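You operate a simulated robot arm through the tools that you are given. There is no shell and no other tool.

You are at the controls of a simulated robot arm. One attempt, no reset.

TASK
Stop the screws, then the pump; heat off, speed 0, lock off.
Fine: by their stop buttons; lock the extruder switch last.

It is judged by the outcome, as a careful person would: the job done as asked, and still so three seconds after it is handed in. It fails if anything else is knocked over, pushed out of place, dropped, spilled or broken.

THE ROBOT
A 6-joint arm with a four-finger gripper, fixed in place. Base frame: the origin is at the foot of the arm, x ahead of it, y to its left, z up. Lengths are in m, angles in degrees, forces in N, time in s.
With the tool pointing down near the work surface it reaches from about 0.12 to 0.66 m from the base axis. Its first joint turns from -166.0 to 166.0 degrees. Payload 3.43 kg.
The tool frame sits at the grasp point between the pads (the TCP): z along the fingers, y along the line on which they close. The tips reach 0.03 m beyond it. Largest opening 0.12 m; the body of the gripper starts 0.085 m behind the TCP.
Orientation is that of the tool frame in the base frame, as a unit quaternion [x, y, z, w]. With the fingers straight down and closing along the base's y, the tool's x points along the base's -x, its y along +y and its z along -z.

THE INTERFACE
- The arm moves only by the tool arm_command. Its argument "plan" is a list of rows, each an object (a shift or turn left out is 0, a gripper value left out holds the last) with "travel": the shift along the base's x, y, z in units of 40 mm (1.0 is 40 mm), a list of three; "rotation": the turn, a rotation vector about the base's x, y, z in units of 8 degrees (1.0 is 8 degrees), a list of three; "hand": the finger opening in m, from 0 to 0.12. In form: [{"travel": [dx, dy, dz], "rotation": [ax, ay, az], "hand": hand}, ...]. A call has 1 to 20 rows; each row shifts and turns the commanded pose from where the row before left it. A call with a number of a shift or a turn outside -1 to 1 is refused whole. Each row takes 0.2 s and may step no farther than 0.05 m and 8.6 degrees from the row before; otherwise, or with a gripper value out of range, the whole call is refused. Where a pose cannot be reached the arm comes as near as it can. A force on the tool above 60 N (or 10 N above the force at the start of the call, whichever is more), or a blocked arm, ends the call early, and 0.2 s more pass. The fingers move at their own pace and stop on an object; they squeeze with about 42 N. The grip force told is the motor's: it shows also when the fingers shut on nothing. Time passes only in rows, and 0.2 s behind the last, so rows that do not move let the fingers close. It gives the time, the measured TCP pose, the force on the tool (base axes), the opening and the grip force at its end, in the units of the frame above (readings bear some noise), with the torque about the TCP (base axes, N m) and any sound that the robot's microphone picked up.
- Cameras (640 x 400 px; columns grow to the right, rows downward): "scene" is fixed at [0.4072, -0.5035, 1.3875]; the picture's right is [1.00, 0.02, 0.00], its down [0.00, -0.13, -0.99] and it looks along [-0.02, 0.99, -0.13] (base axes); focal length 345 px, centre (320, 200). "wrist" rides on the gripper at [0.071, -0.017, -0.121] in the tool frame; the picture's right is [0.23, 0.97, 0.00], its down [-0.81, 0.19, -0.55] and it looks along [-0.54, 0.13, 0.83] (tool axes); focal length 275 px, centre (320, 200). There is no depth. A picture from a camera that has moved, and an enlarged one, comes with that camera's place and axes in the base frame and with its lens. The place of the scene camera against the robot may be out by one fixed shift of up to 0.018 m in any direction.
- camera(camera): a new picture of that camera. It takes no simulated time.
- lift_body(by): slides the trunk up (or, below 0, down) by that many m; the arm rides with it, the base frame stays. It gives what a move gives, with no picture.
- inspect(camera, box): a new picture of the part [left, top, right, bottom] of that camera's present view, enlarged. It takes no simulated time.
- finish_job(): hands the job in; it is judged then, once.

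Places have to be worked out from the pictures, the camera data and where the tool is seen. Open the gripper and draw the arm clear of the work before you hand the job in, unless the task says otherwise.

The tools are called after "Call:" as name(argument=value, ...) on one line, values as JSON. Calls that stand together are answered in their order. arm_command: Moves the arm, as the interface text tells. Its arguments: {"type":"object","properties":{"plan":{"type":"array","items":{"type":"object","properties":{"travel":{"type":"array","items":{"type":"number"}},"rotation":{"type":"array","items":{"type":"number"}},"hand":{"type":"number"}}}}},"required":["plan"]} The other tools are called the same way: lift_body (by) slides the trunk up or down; camera (camera) takes a picture; inspect (camera, box) takes an enlarged picture of a part of a camera's view; finish_job () hands the job in.

At the start:

```text
t: 0.0
ee_pos: [0.3613, 0.3193, 1.5001]
tool_rot: [0.001, 1.0, 0.0, 0.0]
ft_force: [-0.5, -0.4, -0.3]
torque: [-0.04, -0.02, -0.01]
opening: 0.1199
gripper_force: 0.1
trunk travel left (down, up): [-0.184, 0.256]
```

scene: 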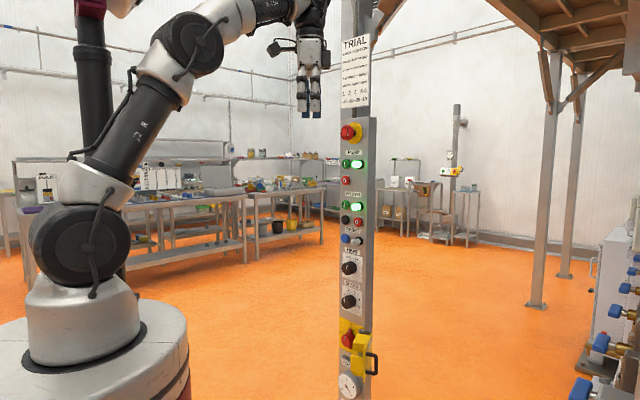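
wrist: 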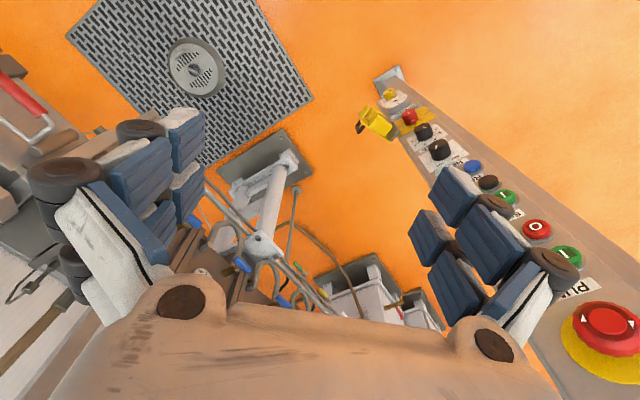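

I'll look closely at the control post first to read its labels and see where the controls are.

Call:
inspect(camera="scene", box=[320, 20, 400, 120])

Call:
inspect(camera="scene", box=[320, 110, 400, 180])

Call:
inspect(camera="scene", box=[320, 170, 400, 250])

Call:
inspect(camera="scene", box=[320, 240, 400, 320])

Call:
inspect(camera="scene", box=[320, 310, 400, 400])

```text
4.00 times, centred on (360, 70) of scene
camera zoom: at [0.4072, -0.5035, 1.3875], right [1.0, 0.02, 0.0], down [0.0, -0.13, -0.99], along [-0.02, 0.99, -0.13], focal length 1380 px, centre (160, 720)
```

zoom: 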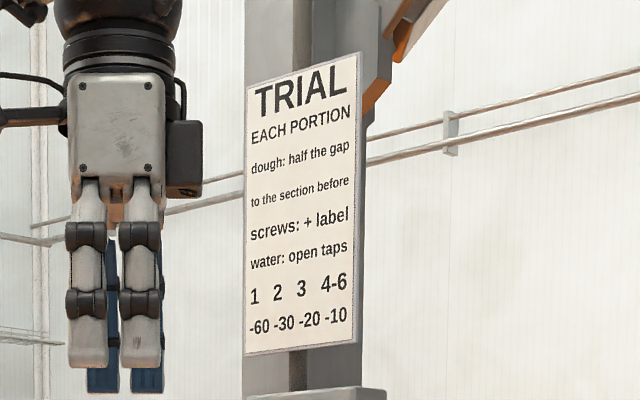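

```text
5.71 times, centred on (360, 145) of scene
camera zoom: at [0.4072, -0.5035, 1.3875], right [1.0, 0.02, 0.0], down [0.0, -0.13, -0.99], along [-0.02, 0.99, -0.13], focal length 1972 px, centre (91, 514)
```

zoom: 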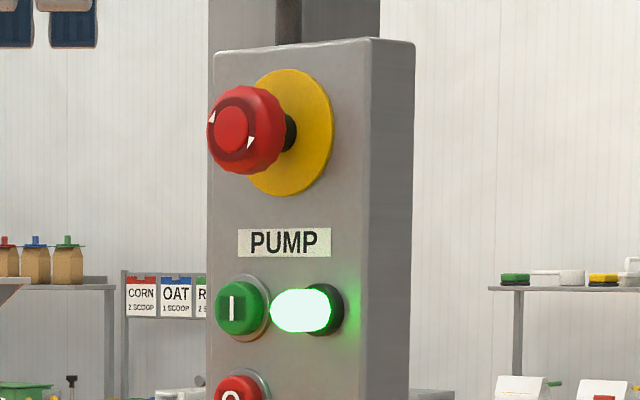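

```text
5.00 times, centred on (360, 210) of scene
camera zoom: at [0.4072, -0.5035, 1.3875], right [1.0, 0.02, 0.0], down [0.0, -0.13, -0.99], along [-0.02, 0.99, -0.13], focal length 1726 px, centre (120, 150)
```

zoom: 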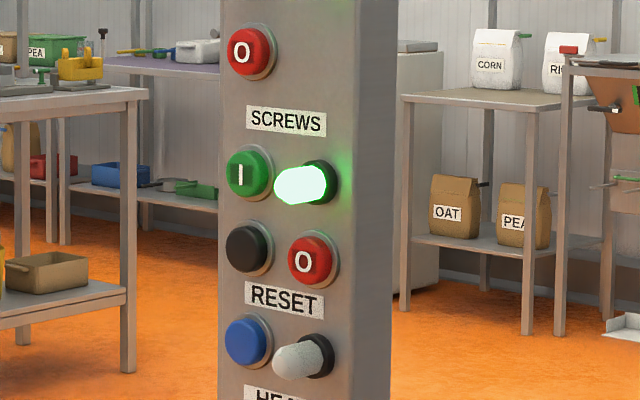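

```text
5.00 times, centred on (360, 280) of scene
camera zoom: at [0.4072, -0.5035, 1.3875], right [1.0, 0.02, 0.0], down [0.0, -0.13, -0.99], along [-0.02, 0.99, -0.13], focal length 1726 px, centre (120, -200)
```

zoom: 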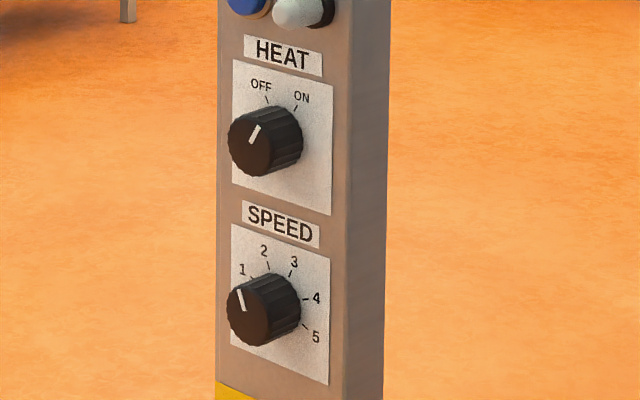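

```text
4.44 times, centred on (360, 355) of scene
camera zoom: at [0.4072, -0.5035, 1.3875], right [1.0, 0.02, 0.0], down [0.0, -0.13, -0.99], along [-0.02, 0.99, -0.13], focal length 1534 px, centre (142, -489)
```

zoom: 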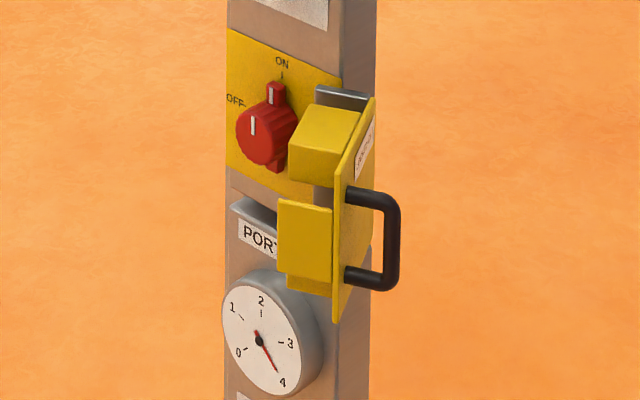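

The post's face seems to point toward the robot base (normal about [-0.6, -0.8, 0]), with the e-stop knob near [0.476, 0.64, 1.46]. Next I'll enlarge the wrist view of the same panel to triangulate the controls.

Call:
inspect(camera="wrist", box=[340, 60, 500, 160])

Call:
inspect(camera="wrist", box=[440, 130, 640, 330])

Call:
inspect(camera="scene", box=[330, 310, 390, 400])

```text
4.00 times, centred on (420, 110) of wrist
camera zoom: at [0.2893, 0.3024, 1.6199], right [-0.23, 0.97, 0.0], down [0.81, 0.19, 0.55], along [0.54, 0.13, -0.83], focal length 1101 px, centre (-80, 560)
```

zoom: 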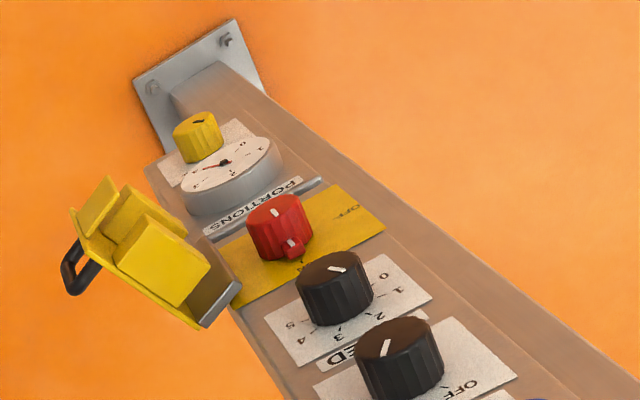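

```text
2.00 times, centred on (540, 230) of wrist
camera zoom: at [0.2893, 0.3024, 1.6199], right [-0.23, 0.97, 0.0], down [0.81, 0.19, 0.55], along [0.54, 0.13, -0.83], focal length 551 px, centre (-120, 140)
```

zoom: 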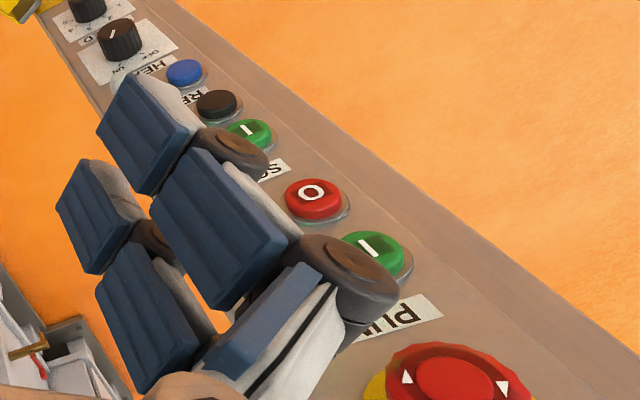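

```text
4.44 times, centred on (360, 355) of scene
camera zoom: at [0.4072, -0.5035, 1.3875], right [1.0, 0.02, 0.0], down [0.0, -0.13, -0.99], along [-0.02, 0.99, -0.13], focal length 1534 px, centre (142, -489)
```

zoom: 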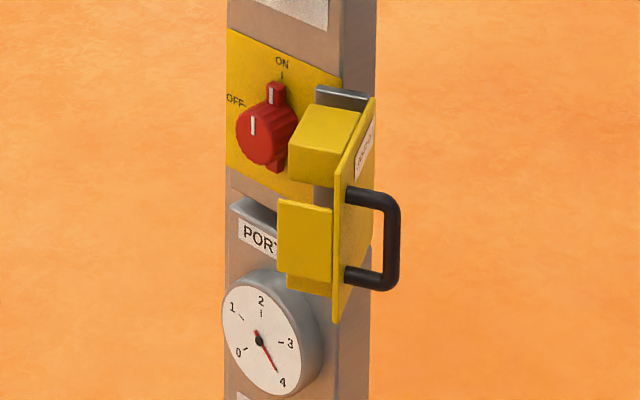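

Both views agree: the panel sits about 0.8 m from the base axis, facing the base. I'll yaw the tool 53° so it lines up with the panel normal, closing the fingers and staying well clear of the post.

Call:
arm_command(plan=[{"rotation": [0, 0, 0.949], "travel": [0, 0.15, -0.4], "hand": 0.0}, {"rotation": [0, 0, 0.949], "travel": [0, 0.15, -0.4]}, {"rotation": [0, 0, 0.949], "travel": [0, 0.15, -0.4]}, {"rotation": [0, 0, 0.949], "travel": [0, 0.15, -0.4]}, {"rotation": [0, 0, 0.949], "travel": [0, 0.15, -0.4]}, {"rotation": [0, 0, 0.949], "travel": [0, 0.15, -0.4]}, {"rotation": [0, 0, 0.947], "travel": [0, 0.15, -0.4]}])

```text
t: 1.6
ee_pos: [0.3614, 0.3632, 1.3878]
tool_rot: [-0.449, 0.894, 0.0, 0.0]
ft_force: [0.6, 0.1, 0.1]
torque: [-0.04, 0.0, 0.01]
opening: 0.0
gripper_force: 5.6
trunk travel left (down, up): [-0.184, 0.256]
```

The yaw is done. Now I'll pitch the tool up to horizontal, pointing at the panel, while holding it about 0.2 m short of the post.

Call:
arm_command(plan=[{"rotation": [0.75, -0.5625, 0], "travel": [0, 0.2, 0]}, {"rotation": [0.75, -0.5625, 0], "travel": [0, 0.2, 0]}, {"rotation": [0.75, -0.5625, 0], "travel": [0, 0.2, 0]}, {"rotation": [0.75, -0.5625, 0], "travel": [0, 0.2, 0]}, {"rotation": [0.75, -0.5625, 0], "travel": [0, 0.2, 0]}, {"rotation": [0.75, -0.5625, 0], "travel": [0, 0.2, 0]}, {"rotation": [0.75, -0.5625, 0], "travel": [0, 0.2, 0]}, {"rotation": [0.75, -0.5625, 0], "travel": [0, 0.2, 0]}, {"rotation": [0.75, -0.5625, 0], "travel": [0, 0.2, 0]}, {"rotation": [0.75, -0.5625, 0], "travel": [0, 0.2, 0]}, {"rotation": [0.75, -0.5625, 0], "travel": [0, 0.2, 0]}, {"rotation": [0.75, -0.5625, 0], "travel": [0, 0.2, 0]}])

Call:
camera(camera="wrist")

Call:
camera(camera="scene")

```text
t: 4.2
ee_pos: [0.3614, 0.4582, 1.3879]
tool_rot: [-0.316, 0.633, 0.316, 0.633]
ft_force: [-0.3, -0.1, 0.2]
torque: [0.0, 0.03, -0.02]
opening: 0.0
gripper_force: 33.7
trunk travel left (down, up): [-0.184, 0.256]
```

```text
taken
camera wrist: at [0.3027, 0.3508, 1.3163], right [-0.78, 0.58, -0.23], down [-0.48, -0.33, 0.81], along [0.4, 0.74, 0.54], focal length 275 px, centre (320, 200)
```

wrist: 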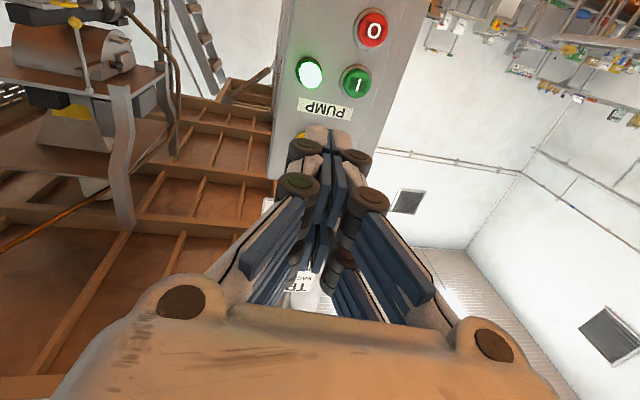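

```text
taken
```

scene: 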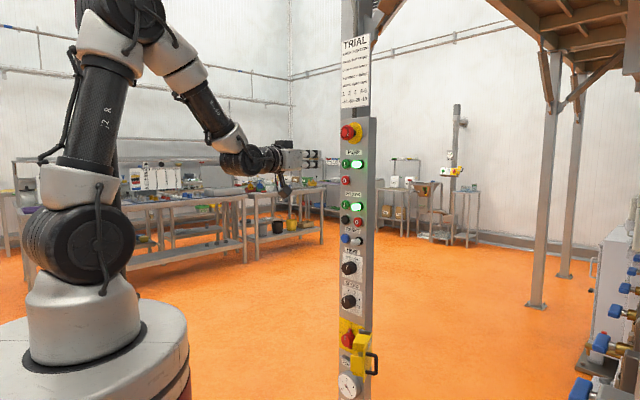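

The pump stop triangulates to about [0.47, 0.67, 1.31]. I'll lower the trunk, which helps with the low switch, then pitch the tool 33° down so the wrist camera looks square at the panel.

Call:
lift_body(by=-0.1)

Call:
arm_command(plan=[{"rotation": [-0.66, 0.495, 0], "travel": [-0.2, -0.3, 0]}, {"rotation": [-0.66, 0.495, 0], "travel": [-0.2, -0.3, 0]}, {"rotation": [-0.66, 0.495, 0], "travel": [-0.2, -0.3, 0]}, {"rotation": [-0.66, 0.495, 0], "travel": [-0.2, -0.3, 0]}, {"rotation": [-0.66, 0.495, 0], "travel": [-0.2, -0.3, 0]}])

Call:
camera(camera="wrist")

```text
t: 5.5
ee_pos: [0.3615, 0.4582, 1.289]
tool_rot: [-0.317, 0.633, 0.316, 0.632]
ft_force: [-0.6, 0.2, -0.2]
torque: [0.01, 0.0, 0.0]
opening: 0.0
gripper_force: 33.4
trunk travel left (down, up): [-0.084, 0.356]
```

```text
t: 6.7
ee_pos: [0.3205, 0.3958, 1.2892]
tool_rot: [-0.393, 0.786, 0.213, 0.427]
ft_force: [-0.3, 0.7, 0.5]
torque: [0.04, -0.01, 0.03]
opening: 0.0002
gripper_force: 33.4
trunk travel left (down, up): [-0.084, 0.356]
```

```text
taken
camera wrist: at [0.2492, 0.273, 1.2949], right [-0.85, 0.48, -0.19], down [-0.17, 0.1, 0.98], along [0.49, 0.87, 0.0], focal length 275 px, centre (320, 200)
```

wrist: 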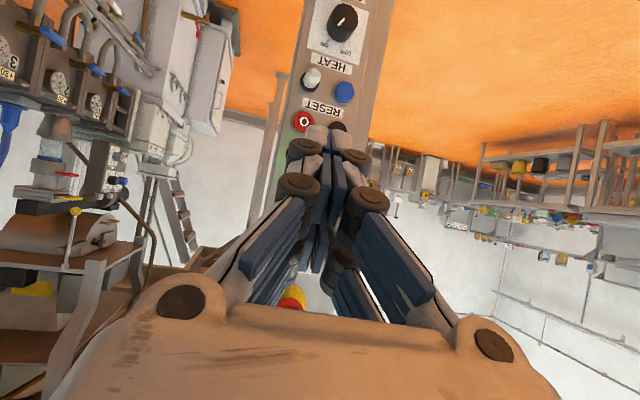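

The HEAT knob, RESET and screws stop are visible now. I'll move the arm straight down, staying clear of the panel, to view the lower controls and the yellow gate.

Call:
arm_command(plan=[{"travel": [0, 0, -1]}, {"travel": [0, 0, -1]}, {"travel": [0, 0, -1]}, {"travel": [0, 0, -1]}, {"travel": [0, 0, -1]}, {"travel": [0, 0, -1]}])

Call:
camera(camera="wrist")

Call:
inspect(camera="wrist", box=[240, 0, 440, 125])

```text
t: 8.1
ee_pos: [0.3234, 0.3965, 1.0564]
tool_rot: [-0.393, 0.786, 0.213, 0.427]
ft_force: [0.2, -0.4, 0.2]
torque: [0.0, 0.01, 0.0]
opening: 0.0
gripper_force: 33.6
out of reach, approached as far as the arm can: row 1, 2
trunk travel left (down, up): [-0.084, 0.356]
```

```text
taken
camera wrist: at [0.2523, 0.2732, 1.0616], right [-0.85, 0.48, -0.19], down [-0.17, 0.1, 0.98], along [0.49, 0.87, 0.0], focal length 275 px, centre (320, 200)
```

wrist: 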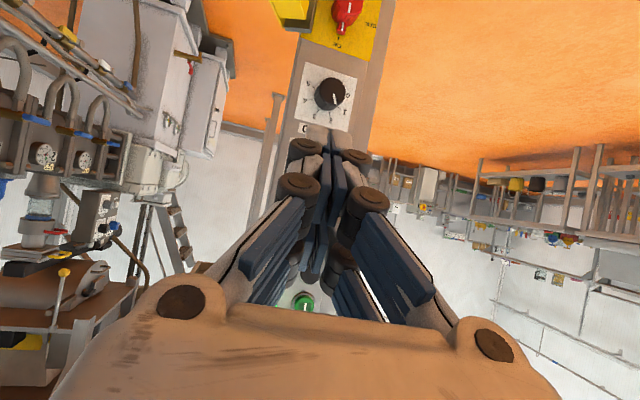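

```text
3.20 times, centred on (340, 62) of wrist
camera zoom: at [0.2523, 0.2732, 1.0616], right [-0.85, 0.48, -0.19], down [-0.17, 0.1, 0.98], along [0.49, 0.87, 0.0], focal length 881 px, centre (256, 640)
```

zoom: 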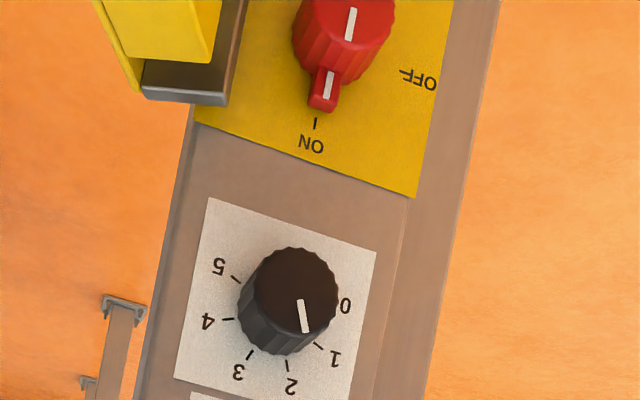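

The SPEED knob reads 2 (0 is on its left), HEAT is ON, and the red switch is ON with OFF to its left. I'll lower the trunk the rest of the way and look at the yellow gate from lower down.

Call:
lift_body(by=-0.084)

Call:
arm_command(plan=[{"travel": [0, 0, -1]}, {"travel": [0, 0, -1]}, {"travel": [0, 0, -1]}])

Call:
camera(camera="wrist")

Call:
inspect(camera="wrist", box=[240, 0, 440, 125])

Call:
camera(camera="scene")

```text
t: 9.3
ee_pos: [0.3223, 0.3954, 0.9733]
tool_rot: [-0.392, 0.786, 0.213, 0.428]
ft_force: [-0.5, 0.0, 0.7]
torque: [0.0, 0.04, 0.01]
opening: 0.0001
gripper_force: 33.4
trunk travel left (down, up): [0.0, 0.44]
```

```text
t: 10.1
ee_pos: [0.3264, 0.3948, 0.8533]
tool_rot: [-0.393, 0.785, 0.214, 0.428]
ft_force: [-0.1, -0.1, -0.1]
torque: [0.0, -0.02, 0.01]
opening: 0.0001
gripper_force: 33.2
trunk travel left (down, up): [0.0, 0.44]
```

```text
taken
camera wrist: at [0.2551, 0.2718, 0.8587], right [-0.85, 0.48, -0.19], down [-0.17, 0.1, 0.98], along [0.49, 0.87, 0.0], focal length 275 px, centre (320, 200)
```

wrist: 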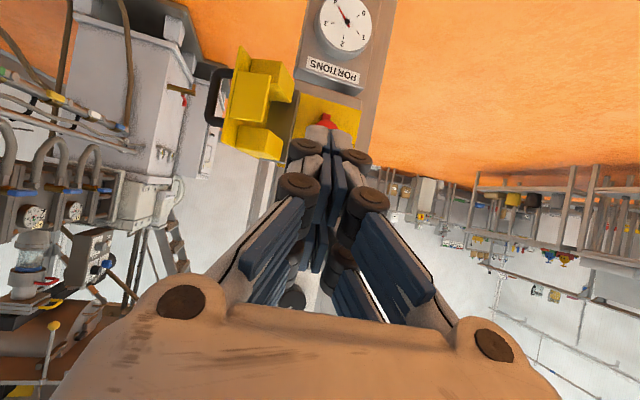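

```text
3.20 times, centred on (340, 62) of wrist
camera zoom: at [0.2551, 0.2718, 0.8587], right [-0.85, 0.48, -0.19], down [-0.17, 0.1, 0.98], along [0.49, 0.87, 0.0], focal length 881 px, centre (256, 640)
```

zoom: 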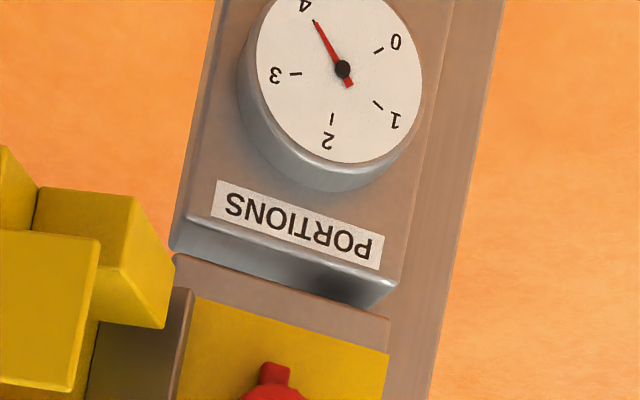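

```text
taken
```

scene: 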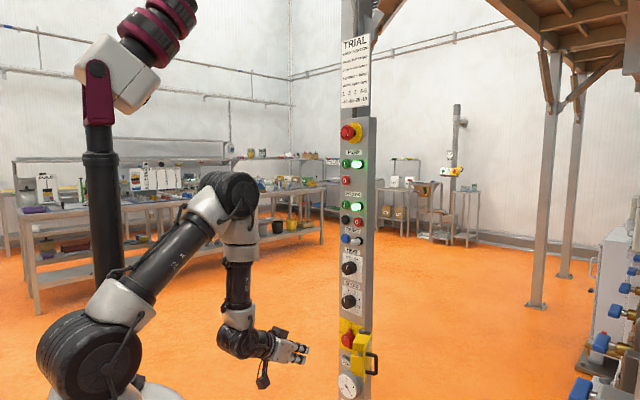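

The gauge box below is a separate box, and the gate hangs off the right side of the switch. I'll enlarge that area in both views.

Call:
inspect(camera="wrist", box=[190, 40, 310, 170])

Call:
inspect(camera="scene", box=[330, 315, 385, 390])

Call:
inspect(camera="wrist", box=[280, 80, 380, 150])

```text
3.08 times, centred on (250, 105) of wrist
camera zoom: at [0.2551, 0.2718, 0.8587], right [-0.85, 0.48, -0.19], down [-0.17, 0.1, 0.98], along [0.49, 0.87, 0.0], focal length 847 px, centre (535, 492)
```

zoom: 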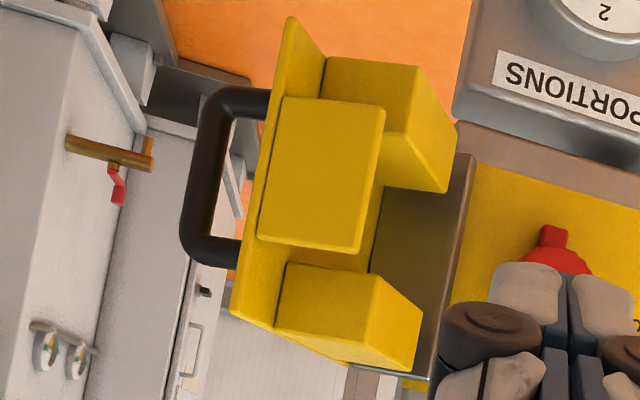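

```text
5.33 times, centred on (358, 352) of scene
camera zoom: at [0.4072, -0.5035, 1.3875], right [1.0, 0.02, 0.0], down [0.0, -0.13, -0.99], along [-0.02, 0.99, -0.13], focal length 1841 px, centre (120, -613)
```

zoom: 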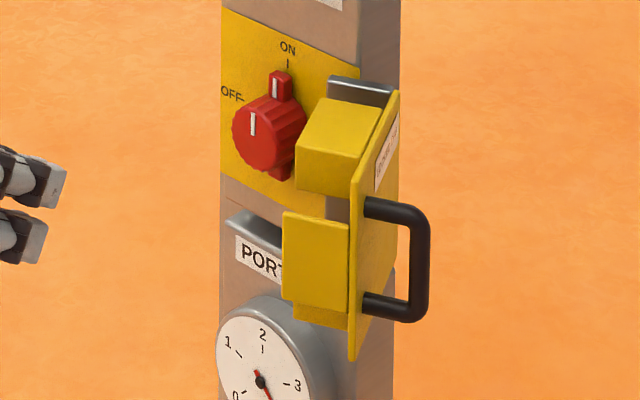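

```text
5.71 times, centred on (330, 115) of wrist
camera zoom: at [0.2551, 0.2718, 0.8587], right [-0.85, 0.48, -0.19], down [-0.17, 0.1, 0.98], along [0.49, 0.87, 0.0], focal length 1573 px, centre (263, 686)
```

zoom: 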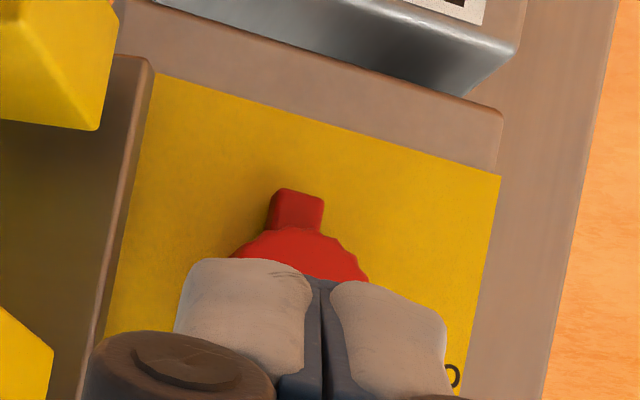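

The labels' edge slopes in both cameras put the panel normal at 45° (about [-0.71, -0.71, 0]). The screws stop lies near u=-0.083, f=0.79, z=1.18 (u is right along the panel, f is toward it). I'll raise the trunk a little and set the tool level along the 45° direction in front of it.

Call:
lift_body(by=0.15)

Call:
arm_command(plan=[{"rotation": [0.66, -0.495, 0], "travel": [0.263, 0.411, 0.636]}, {"rotation": [0.66, -0.495, 0], "travel": [0.263, 0.411, 0.636]}, {"rotation": [0.66, -0.495, 0], "travel": [0.263, 0.411, 0.636]}, {"rotation": [0.66, -0.495, 0], "travel": [0.263, 0.411, 0.636]}, {"rotation": [0.66, -0.495, 0], "travel": [0.263, 0.411, 0.636]}, {"rotation": [0, 0, -0.508], "travel": [0.263, 0.411, 0.636]}, {"rotation": [0, 0, -0.508], "travel": [0.263, 0.411, 0.636]}])

Call:
camera(camera="wrist")

```text
t: 11.9
ee_pos: [0.3262, 0.3949, 1.0024]
tool_rot: [-0.393, 0.787, 0.213, 0.426]
ft_force: [0.7, 0.0, 0.4]
torque: [0.03, -0.03, 0.03]
opening: 0.0001
gripper_force: 33.5
trunk travel left (down, up): [-0.15, 0.29]
```

```text
t: 13.5
ee_pos: [0.3977, 0.5108, 1.1835]
tool_rot: [-0.272, 0.652, 0.272, 0.653]
ft_force: [0.0, 0.3, 0.5]
torque: [0.0, -0.01, -0.03]
opening: 0.0
gripper_force: 33.6
trunk travel left (down, up): [-0.15, 0.29]
```

```text
taken
camera wrist: at [0.3248, 0.4129, 1.1106], right [-0.69, 0.69, -0.23], down [-0.53, -0.26, 0.81], along [0.5, 0.68, 0.54], focal length 275 px, centre (320, 200)
```

wrist: 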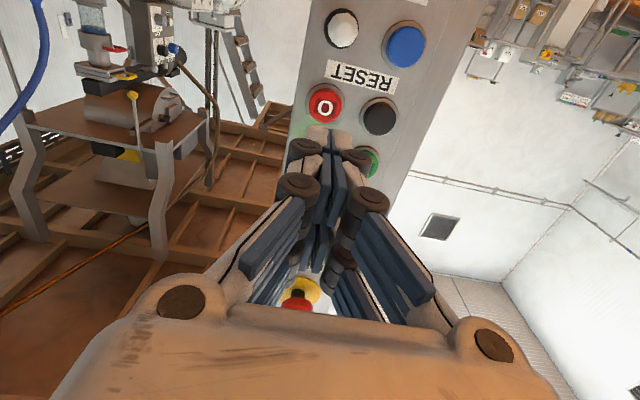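

The refined fix for the screws stop is u≈-0.085, f≈0.797, z≈1.179. I'll bring the fingertips to about 2 cm in front of it and check the alignment.

Call:
arm_command(plan=[{"travel": [0.575, 0.634, -0.0375]}, {"travel": [0.575, 0.634, -0.0375]}, {"travel": [0.575, 0.634, -0.0375]}])

Call:
camera(camera="wrist")

Call:
inspect(camera="scene", box=[310, 150, 410, 260])

```text
t: 14.3
ee_pos: [0.4659, 0.5849, 1.175]
tool_rot: [-0.271, 0.654, 0.27, 0.653]
ft_force: [1.4, 0.0, -0.2]
torque: [-0.01, -0.03, 0.02]
opening: 0.0003
gripper_force: 33.3
trunk travel left (down, up): [-0.15, 0.29]
```

```text
taken
camera wrist: at [0.3928, 0.4865, 1.1055], right [-0.69, 0.69, -0.23], down [-0.53, -0.26, 0.81], along [0.5, 0.68, 0.54], focal length 275 px, centre (320, 200)
```

wrist: 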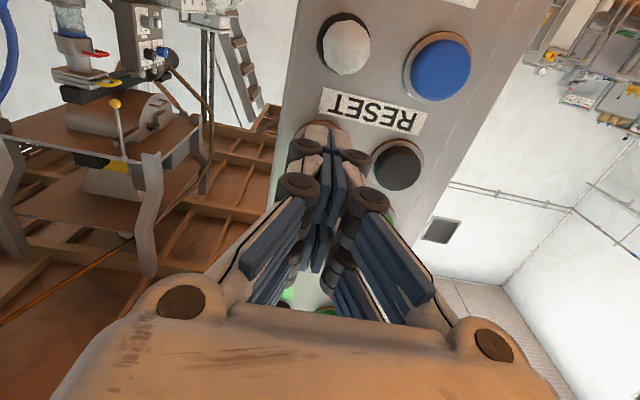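

```text
3.64 times, centred on (360, 205) of scene
camera zoom: at [0.4072, -0.5035, 1.3875], right [1.0, 0.02, 0.0], down [0.0, -0.13, -0.99], along [-0.02, 0.99, -0.13], focal length 1255 px, centre (174, 182)
```

zoom: 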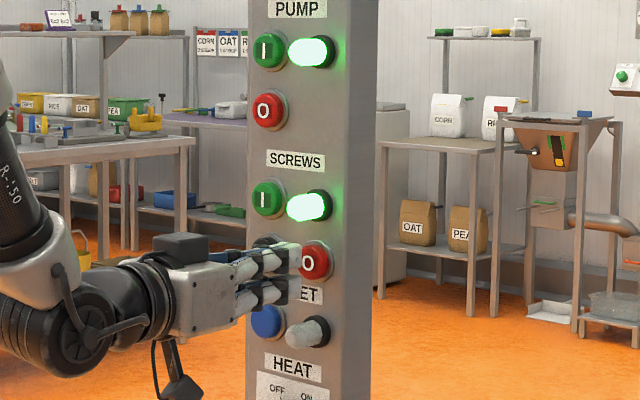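

The fingertips look to be about 2 cm from the red O. Before pressing I'll check the shape of the tips closely.

Call:
inspect(camera="scene", box=[350, 205, 380, 240])

Call:
inspect(camera="wrist", box=[270, 110, 400, 210])

```text
11.43 times, centred on (365, 222) of scene
camera zoom: at [0.4072, -0.5035, 1.3875], right [1.0, 0.02, 0.0], down [0.0, -0.13, -0.99], along [-0.02, 0.99, -0.13], focal length 3944 px, centre (-194, -57)
```

zoom: 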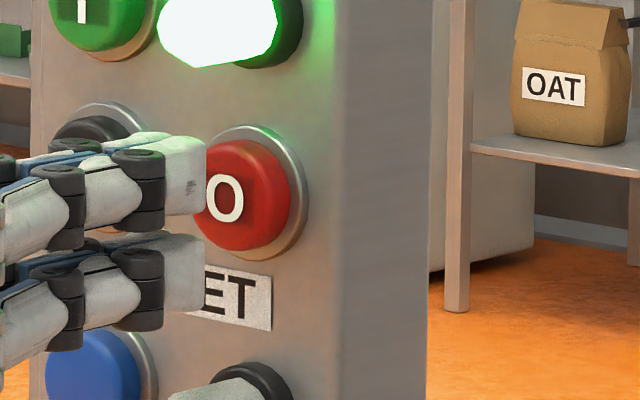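

```text
4.00 times, centred on (335, 160) of wrist
camera zoom: at [0.3928, 0.4865, 1.1055], right [-0.69, 0.69, -0.23], down [-0.53, -0.26, 0.81], along [0.5, 0.68, 0.54], focal length 1101 px, centre (260, 360)
```

zoom: 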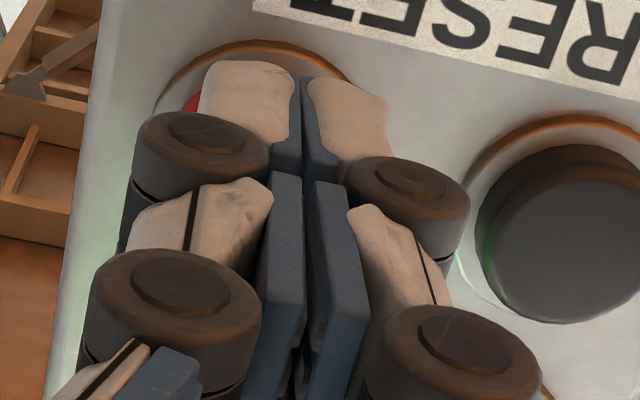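

Each jaw has two finger bars, so the tool axis runs between them and sits about 4 mm below the button centre. I'll correct the height and move forward slowly until the force shows contact.

Call:
arm_command(plan=[{"travel": [0, 0, 0.1]}, {"travel": [0.14, 0.14, 0]}, {"travel": [0.14, 0.14, 0]}, {"travel": [0.05, 0.05, 0]}])

Call:
inspect(camera="scene", box=[335, 190, 385, 240])

```text
t: 15.3
ee_pos: [0.4823, 0.5993, 1.1815]
tool_rot: [-0.271, 0.653, 0.27, 0.653]
ft_force: [0.2, -0.2, 0.2]
torque: [0.02, 0.04, 0.0]
opening: 0.0002
gripper_force: 33.0
trunk travel left (down, up): [-0.15, 0.29]
```

```text
8.00 times, centred on (360, 215) of scene
camera zoom: at [0.4072, -0.5035, 1.3875], right [1.0, 0.02, 0.0], down [0.0, -0.13, -0.99], along [-0.02, 0.99, -0.13], focal length 2761 px, centre (0, 80)
```

zoom: 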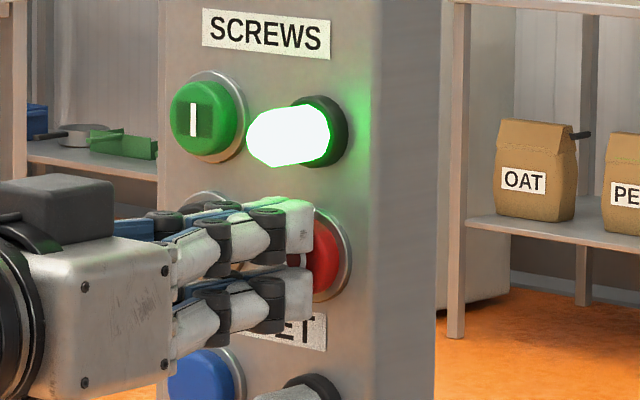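

The tip is about 2 mm from the button and centred. I'll press in small 2.5 mm steps.

Call:
arm_command(plan=[{"travel": [0.02, 0.07, -0.03]}, {"travel": [0.045, 0.045, 0]}, {"travel": [0.045, 0.045, 0]}])

Call:
inspect(camera="scene", box=[335, 150, 385, 240])

```text
t: 16.1
ee_pos: [0.4839, 0.6034, 1.1795]
tool_rot: [-0.271, 0.653, 0.271, 0.654]
ft_force: [-6.2, -7.1, 1.5]
torque: [0.07, 0.0, -0.01]
opening: 0.006
gripper_force: 33.7
trunk travel left (down, up): [-0.15, 0.29]
heard: click
```

```text
4.44 times, centred on (360, 195) of scene
camera zoom: at [0.4072, -0.5035, 1.3875], right [1.0, 0.02, 0.0], down [0.0, -0.13, -0.99], along [-0.02, 0.99, -0.13], focal length 1534 px, centre (142, 222)
```

zoom: 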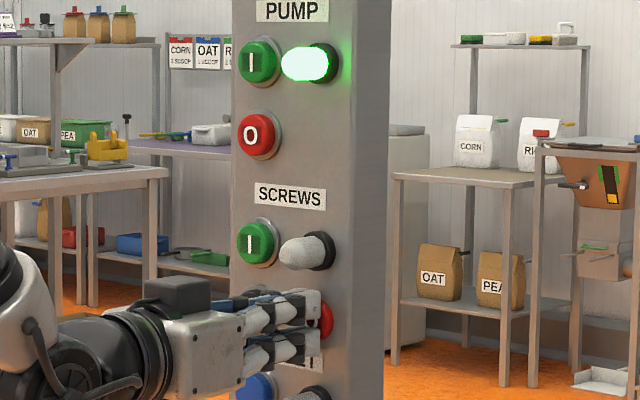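

I heard a click and the SCREWS lamp is off. I'll back straight out, then shift to the pump stop at u≈-0.141, z≈1.3135.

Call:
arm_command(plan=[{"travel": [-0.62, -0.62, 0]}, {"travel": [-0.62, -0.62, 0]}, {"travel": [-0.25, 0.25, 0.8375]}, {"travel": [-0.25, 0.25, 0.8375]}, {"travel": [-0.25, 0.25, 0.8375]}, {"travel": [-0.25, 0.25, 0.8375]}])

Call:
camera(camera="wrist")

Call:
inspect(camera="scene", box=[310, 120, 390, 250])

```text
t: 17.5
ee_pos: [0.3945, 0.597, 1.3129]
tool_rot: [-0.271, 0.653, 0.272, 0.653]
ft_force: [-0.5, -0.2, 0.9]
torque: [-0.03, -0.03, -0.01]
opening: 0.0
gripper_force: 33.0
trunk travel left (down, up): [-0.15, 0.29]
```

```text
taken
camera wrist: at [0.3204, 0.4981, 1.2405], right [-0.69, 0.69, -0.23], down [-0.53, -0.25, 0.81], along [0.5, 0.68, 0.54], focal length 275 px, centre (320, 200)
```

wrist: 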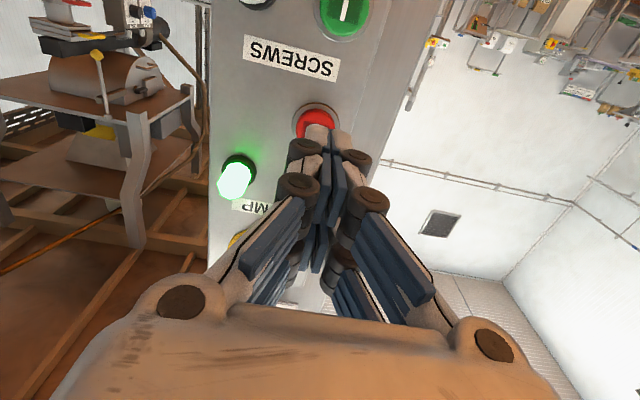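

```text
3.08 times, centred on (350, 185) of scene
camera zoom: at [0.4072, -0.5035, 1.3875], right [1.0, 0.02, 0.0], down [0.0, -0.13, -0.99], along [-0.02, 0.99, -0.13], focal length 1062 px, centre (228, 246)
```

zoom: 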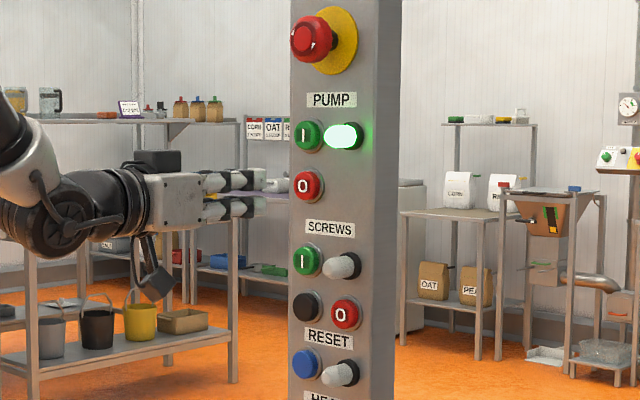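

The SCREWS lamp is dark and PUMP is still lit. The tool lines up with the pump stop, so I'll move in and press it the same way.

Call:
arm_command(plan=[{"travel": [0.522, 0.486, 0.01]}, {"travel": [0.522, 0.486, 0.01]}, {"travel": [0.045, 0.045, 0]}, {"travel": [0.045, 0.045, 0]}, {"travel": [0.045, 0.045, 0]}, {"travel": [0.045, 0.045, 0]}, {"travel": [0.045, 0.045, 0]}, {"travel": [0.045, 0.045, 0]}])

Call:
inspect(camera="scene", box=[310, 120, 390, 250])

```text
t: 19.3
ee_pos: [0.4449, 0.645, 1.3156]
tool_rot: [-0.271, 0.653, 0.272, 0.652]
ft_force: [-8.5, -8.0, -1.6]
torque: [0.0, 0.06, 0.05]
opening: 0.0061
gripper_force: 33.1
trunk travel left (down, up): [-0.15, 0.29]
heard: click
```

```text
3.08 times, centred on (350, 185) of scene
camera zoom: at [0.4072, -0.5035, 1.3875], right [1.0, 0.02, 0.0], down [0.0, -0.13, -0.99], along [-0.02, 0.99, -0.13], focal length 1062 px, centre (228, 246)
```

zoom: 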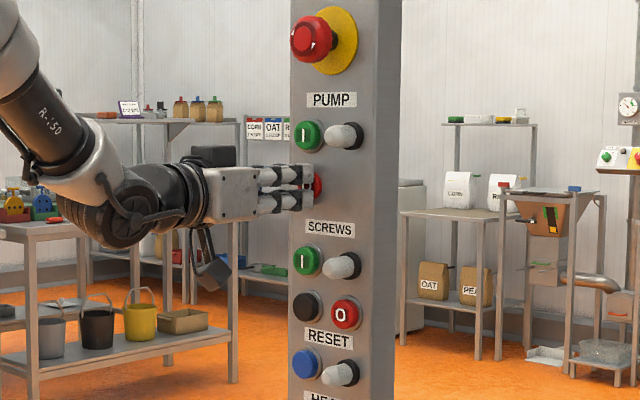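

A click and the PUMP lamp is off, so both are stopped. I'll back out and come down in front of the HEAT knob to locate it accurately.

Call:
arm_command(plan=[{"travel": [-0.663, -0.663, 0]}, {"travel": [-0.663, -0.663, 0]}, {"travel": [-0.663, -0.663, 0]}, {"travel": [-0.663, -0.663, 0]}, {"travel": [0.0685, -0.0685, -0.92]}, {"travel": [0.0685, -0.0685, -0.92]}, {"travel": [0.0685, -0.0685, -0.92]}, {"travel": [0.0685, -0.0685, -0.92]}, {"travel": [0.0685, -0.0685, -0.92]}, {"travel": [0.0685, -0.0685, -0.92]}, {"travel": [0.0685, -0.0685, -0.92]}, {"travel": [0.0685, -0.0685, -0.92]}])

Call:
camera(camera="wrist")

Call:
inspect(camera="wrist", box=[240, 20, 440, 145])

```text
t: 21.9
ee_pos: [0.3672, 0.5185, 1.0172]
tool_rot: [-0.271, 0.653, 0.271, 0.653]
ft_force: [-0.4, -0.6, 0.4]
torque: [-0.01, -0.03, -0.01]
opening: 0.0
gripper_force: 33.6
trunk travel left (down, up): [-0.15, 0.29]
```

```text
taken
camera wrist: at [0.2929, 0.4205, 0.9457], right [-0.69, 0.69, -0.23], down [-0.53, -0.26, 0.81], along [0.5, 0.68, 0.54], focal length 275 px, centre (320, 200)
```

wrist: 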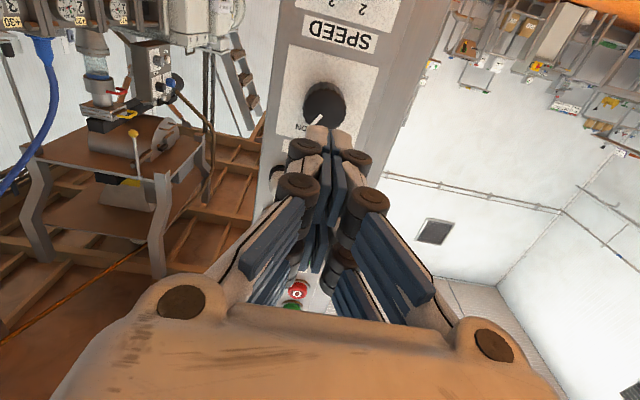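

```text
3.20 times, centred on (340, 82) of wrist
camera zoom: at [0.2929, 0.4205, 0.9457], right [-0.69, 0.69, -0.23], down [-0.53, -0.26, 0.81], along [0.5, 0.68, 0.54], focal length 881 px, centre (256, 576)
```

zoom: 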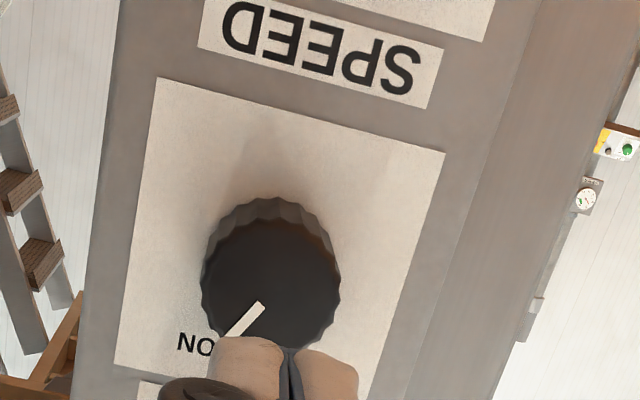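

The HEAT knob's front centre triangulates to u≈-0.1135, f≈0.776, z≈1.018, diameter ≈42 mm, pointing at ON. I'll open the fingers to 80 mm and move in partway to check they straddle it.

Call:
arm_command(plan=[{"travel": [-0.115, 0.115, 0.02], "hand": 0.08}, {}, {}, {}, {"travel": [0.65, 0.65, 0]}, {"travel": [0.65, 0.65, 0]}])

Call:
camera(camera="wrist")

Call:
inspect(camera="scene", box=[310, 220, 400, 320])

```text
t: 23.3
ee_pos: [0.4126, 0.5752, 1.0218]
tool_rot: [-0.271, 0.654, 0.27, 0.653]
ft_force: [-0.6, -0.7, -1.0]
torque: [-0.01, -0.05, -0.01]
opening: 0.0801
gripper_force: 0.1
trunk travel left (down, up): [-0.15, 0.29]
```

```text
taken
camera wrist: at [0.3385, 0.4769, 0.9494], right [-0.69, 0.69, -0.23], down [-0.53, -0.25, 0.81], along [0.5, 0.68, 0.54], focal length 275 px, centre (320, 200)
```

wrist: 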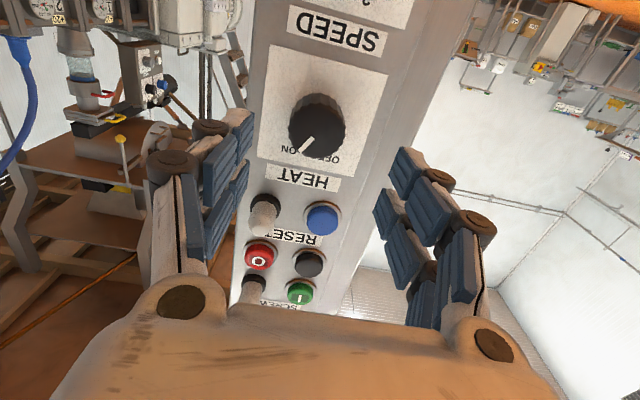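

```text
4.00 times, centred on (355, 270) of scene
camera zoom: at [0.4072, -0.5035, 1.3875], right [1.0, 0.02, 0.0], down [0.0, -0.13, -0.99], along [-0.02, 0.99, -0.13], focal length 1380 px, centre (180, -80)
```

zoom: 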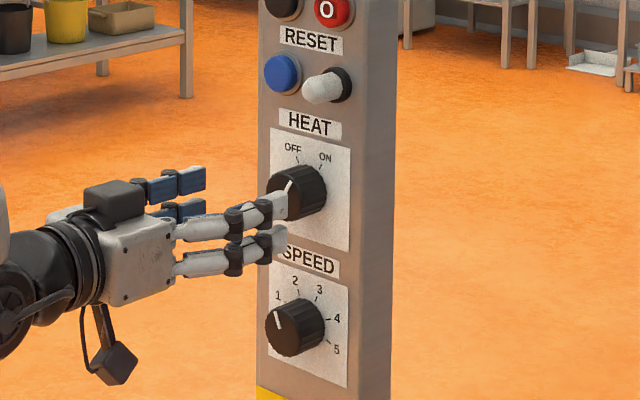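

With the fingers open the panel is easy to see and the knob sits centred between them. I'll enlarge this view to read the exact dial angles.

Call:
inspect(camera="wrist", box=[250, 40, 400, 190])

```text
2.67 times, centred on (325, 115) of wrist
camera zoom: at [0.3385, 0.4769, 0.9494], right [-0.69, 0.69, -0.23], down [-0.53, -0.25, 0.81], along [0.5, 0.68, 0.54], focal length 734 px, centre (307, 427)
```

zoom: 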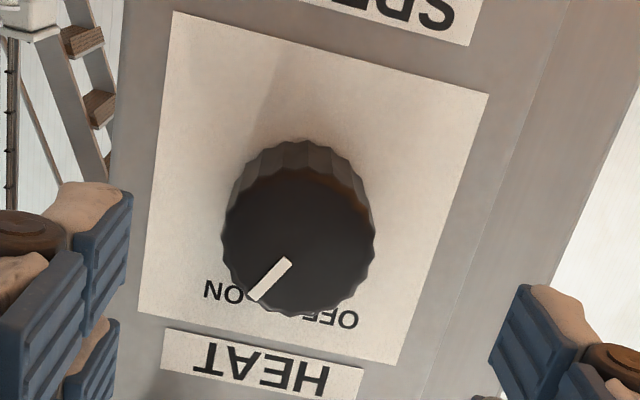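

The pointer reads +30° (ON) and the knob centre is at u=-0.1137, z=1.0184. I'll move in to f≈0.77 with the fingers around the knob, then close on it.

Call:
arm_command(plan=[{"travel": [0.64, 0.62, -0.045]}, {"travel": [0.64, 0.62, -0.045]}])

Call:
inspect(camera="scene", box=[310, 220, 400, 320])

Call:
camera(camera="wrist")

```text
t: 23.9
ee_pos: [0.4633, 0.6245, 1.0184]
tool_rot: [-0.271, 0.653, 0.271, 0.653]
ft_force: [-0.3, 0.6, -0.9]
torque: [0.02, 0.0, 0.0]
opening: 0.0799
gripper_force: 0.1
trunk travel left (down, up): [-0.15, 0.29]
```

```text
4.00 times, centred on (355, 270) of scene
camera zoom: at [0.4072, -0.5035, 1.3875], right [1.0, 0.02, 0.0], down [0.0, -0.13, -0.99], along [-0.02, 0.99, -0.13], focal length 1380 px, centre (180, -80)
```

zoom: 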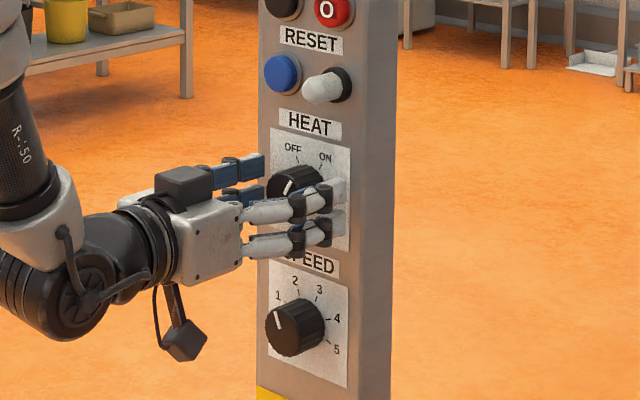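

```text
taken
camera wrist: at [0.3897, 0.5252, 0.9456], right [-0.69, 0.69, -0.23], down [-0.53, -0.26, 0.81], along [0.5, 0.68, 0.54], focal length 275 px, centre (320, 200)
```

wrist: 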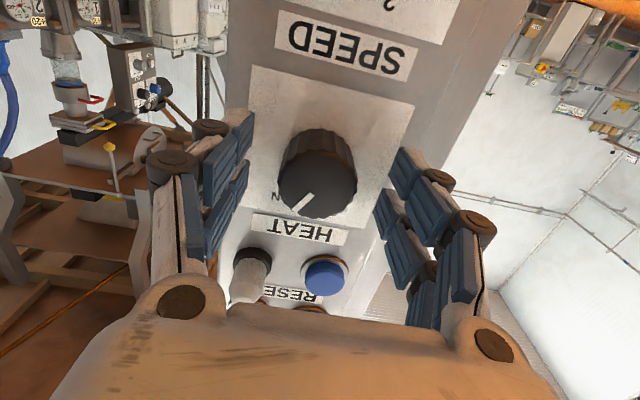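

The fingers straddle the knob with no contact force. Closing on it now.

Call:
arm_command(plan=[{"hand": 0.0}, {}, {}, {}, {}])

Call:
camera(camera="wrist")

```text
t: 25.1
ee_pos: [0.4637, 0.6228, 1.0181]
tool_rot: [-0.27, 0.653, 0.271, 0.653]
ft_force: [1.7, -2.1, 0.1]
torque: [0.09, -0.12, -0.26]
opening: 0.0404
gripper_force: 44.9
trunk travel left (down, up): [-0.15, 0.29]
```

```text
taken
camera wrist: at [0.3899, 0.5243, 0.9462], right [-0.69, 0.69, -0.23], down [-0.53, -0.26, 0.81], along [0.5, 0.68, 0.54], focal length 275 px, centre (320, 200)
```

wrist: 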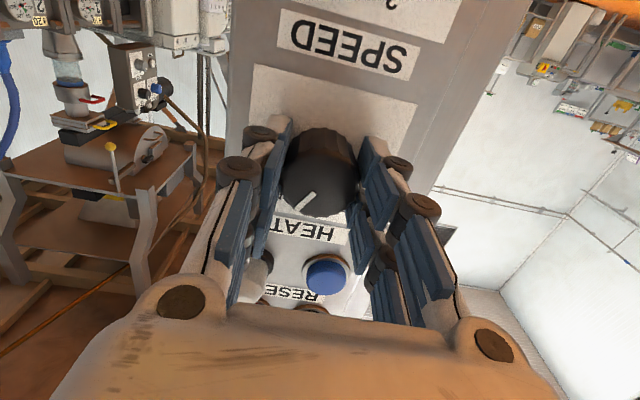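

The knob is gripped at 40 mm. I'll turn it counter-clockwise as seen from the front, the first 30°, and check the torque and the picture.

Call:
arm_command(plan=[{"rotation": [-0.663, -0.663, 0]}, {"rotation": [-0.663, -0.663, 0]}, {"rotation": [-0.663, -0.663, 0]}, {"rotation": [-0.663, -0.663, 0]}])

Call:
camera(camera="wrist")

Call:
inspect(camera="scene", box=[310, 220, 400, 320])

```text
t: 26.1
ee_pos: [0.463, 0.6225, 1.019]
tool_rot: [-0.43, 0.561, 0.092, 0.701]
ft_force: [2.1, -7.8, 2.6]
torque: [-0.39, 0.37, 0.15]
opening: 0.0404
gripper_force: 44.8
trunk travel left (down, up): [-0.15, 0.29]
```

```text
taken
camera wrist: at [0.4137, 0.5005, 0.9642], right [-0.51, 0.51, -0.69], down [-0.8, 0.01, 0.61], along [0.32, 0.86, 0.4], focal length 275 px, centre (320, 200)
```

wrist: 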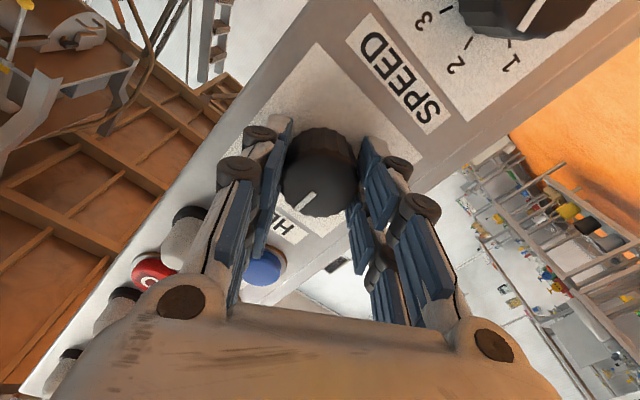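

```text
4.00 times, centred on (355, 270) of scene
camera zoom: at [0.4072, -0.5035, 1.3875], right [1.0, 0.02, 0.0], down [0.0, -0.13, -0.99], along [-0.02, 0.99, -0.13], focal length 1380 px, centre (180, -80)
```

zoom: 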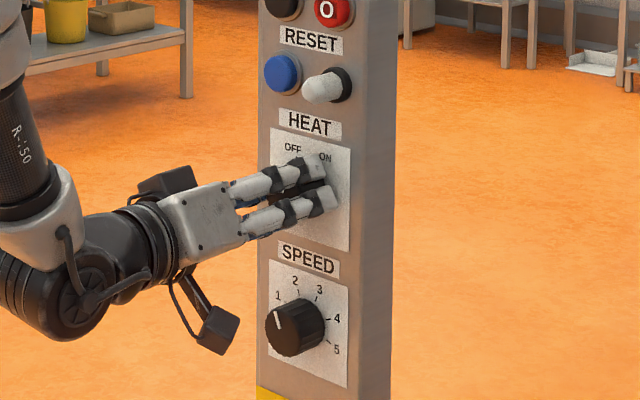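

The knob is turning with the hand, pointer now about straight up. I'll turn the remaining 30° to OFF.

Call:
arm_command(plan=[{"rotation": [-0.663, -0.663, 0]}, {"rotation": [-0.663, -0.663, 0]}, {"rotation": [-0.663, -0.663, 0]}, {"rotation": [-0.663, -0.663, 0]}])

Call:
camera(camera="wrist")

Call:
inspect(camera="scene", box=[310, 220, 400, 320])

```text
t: 27.1
ee_pos: [0.4635, 0.6222, 1.0182]
tool_rot: [-0.561, 0.431, -0.093, 0.701]
ft_force: [5.5, -10.7, 1.9]
torque: [-0.06, 0.35, -0.32]
opening: 0.0403
gripper_force: 44.8
trunk travel left (down, up): [-0.15, 0.29]
```

```text
taken
camera wrist: at [0.4276, 0.4865, 0.9966], right [-0.2, 0.2, -0.96], down [-0.95, 0.17, 0.24], along [0.22, 0.96, 0.16], focal length 275 px, centre (320, 200)
```

wrist: 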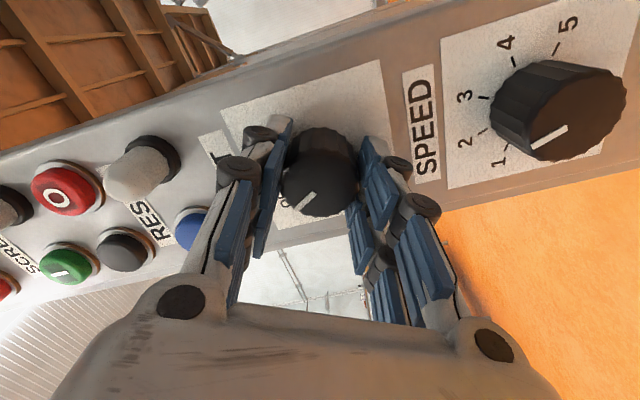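

```text
4.00 times, centred on (355, 270) of scene
camera zoom: at [0.4072, -0.5035, 1.3875], right [1.0, 0.02, 0.0], down [0.0, -0.13, -0.99], along [-0.02, 0.99, -0.13], focal length 1380 px, centre (180, -80)
```

zoom: 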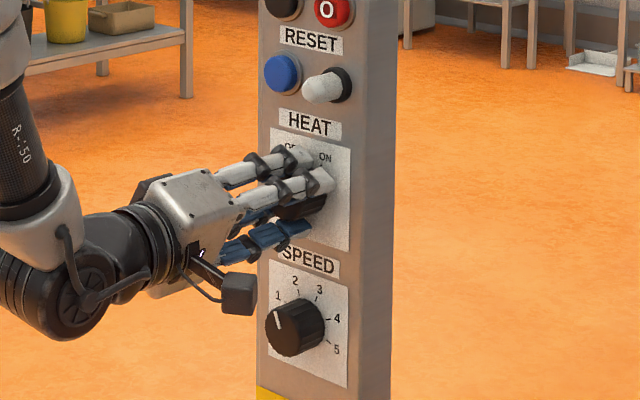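

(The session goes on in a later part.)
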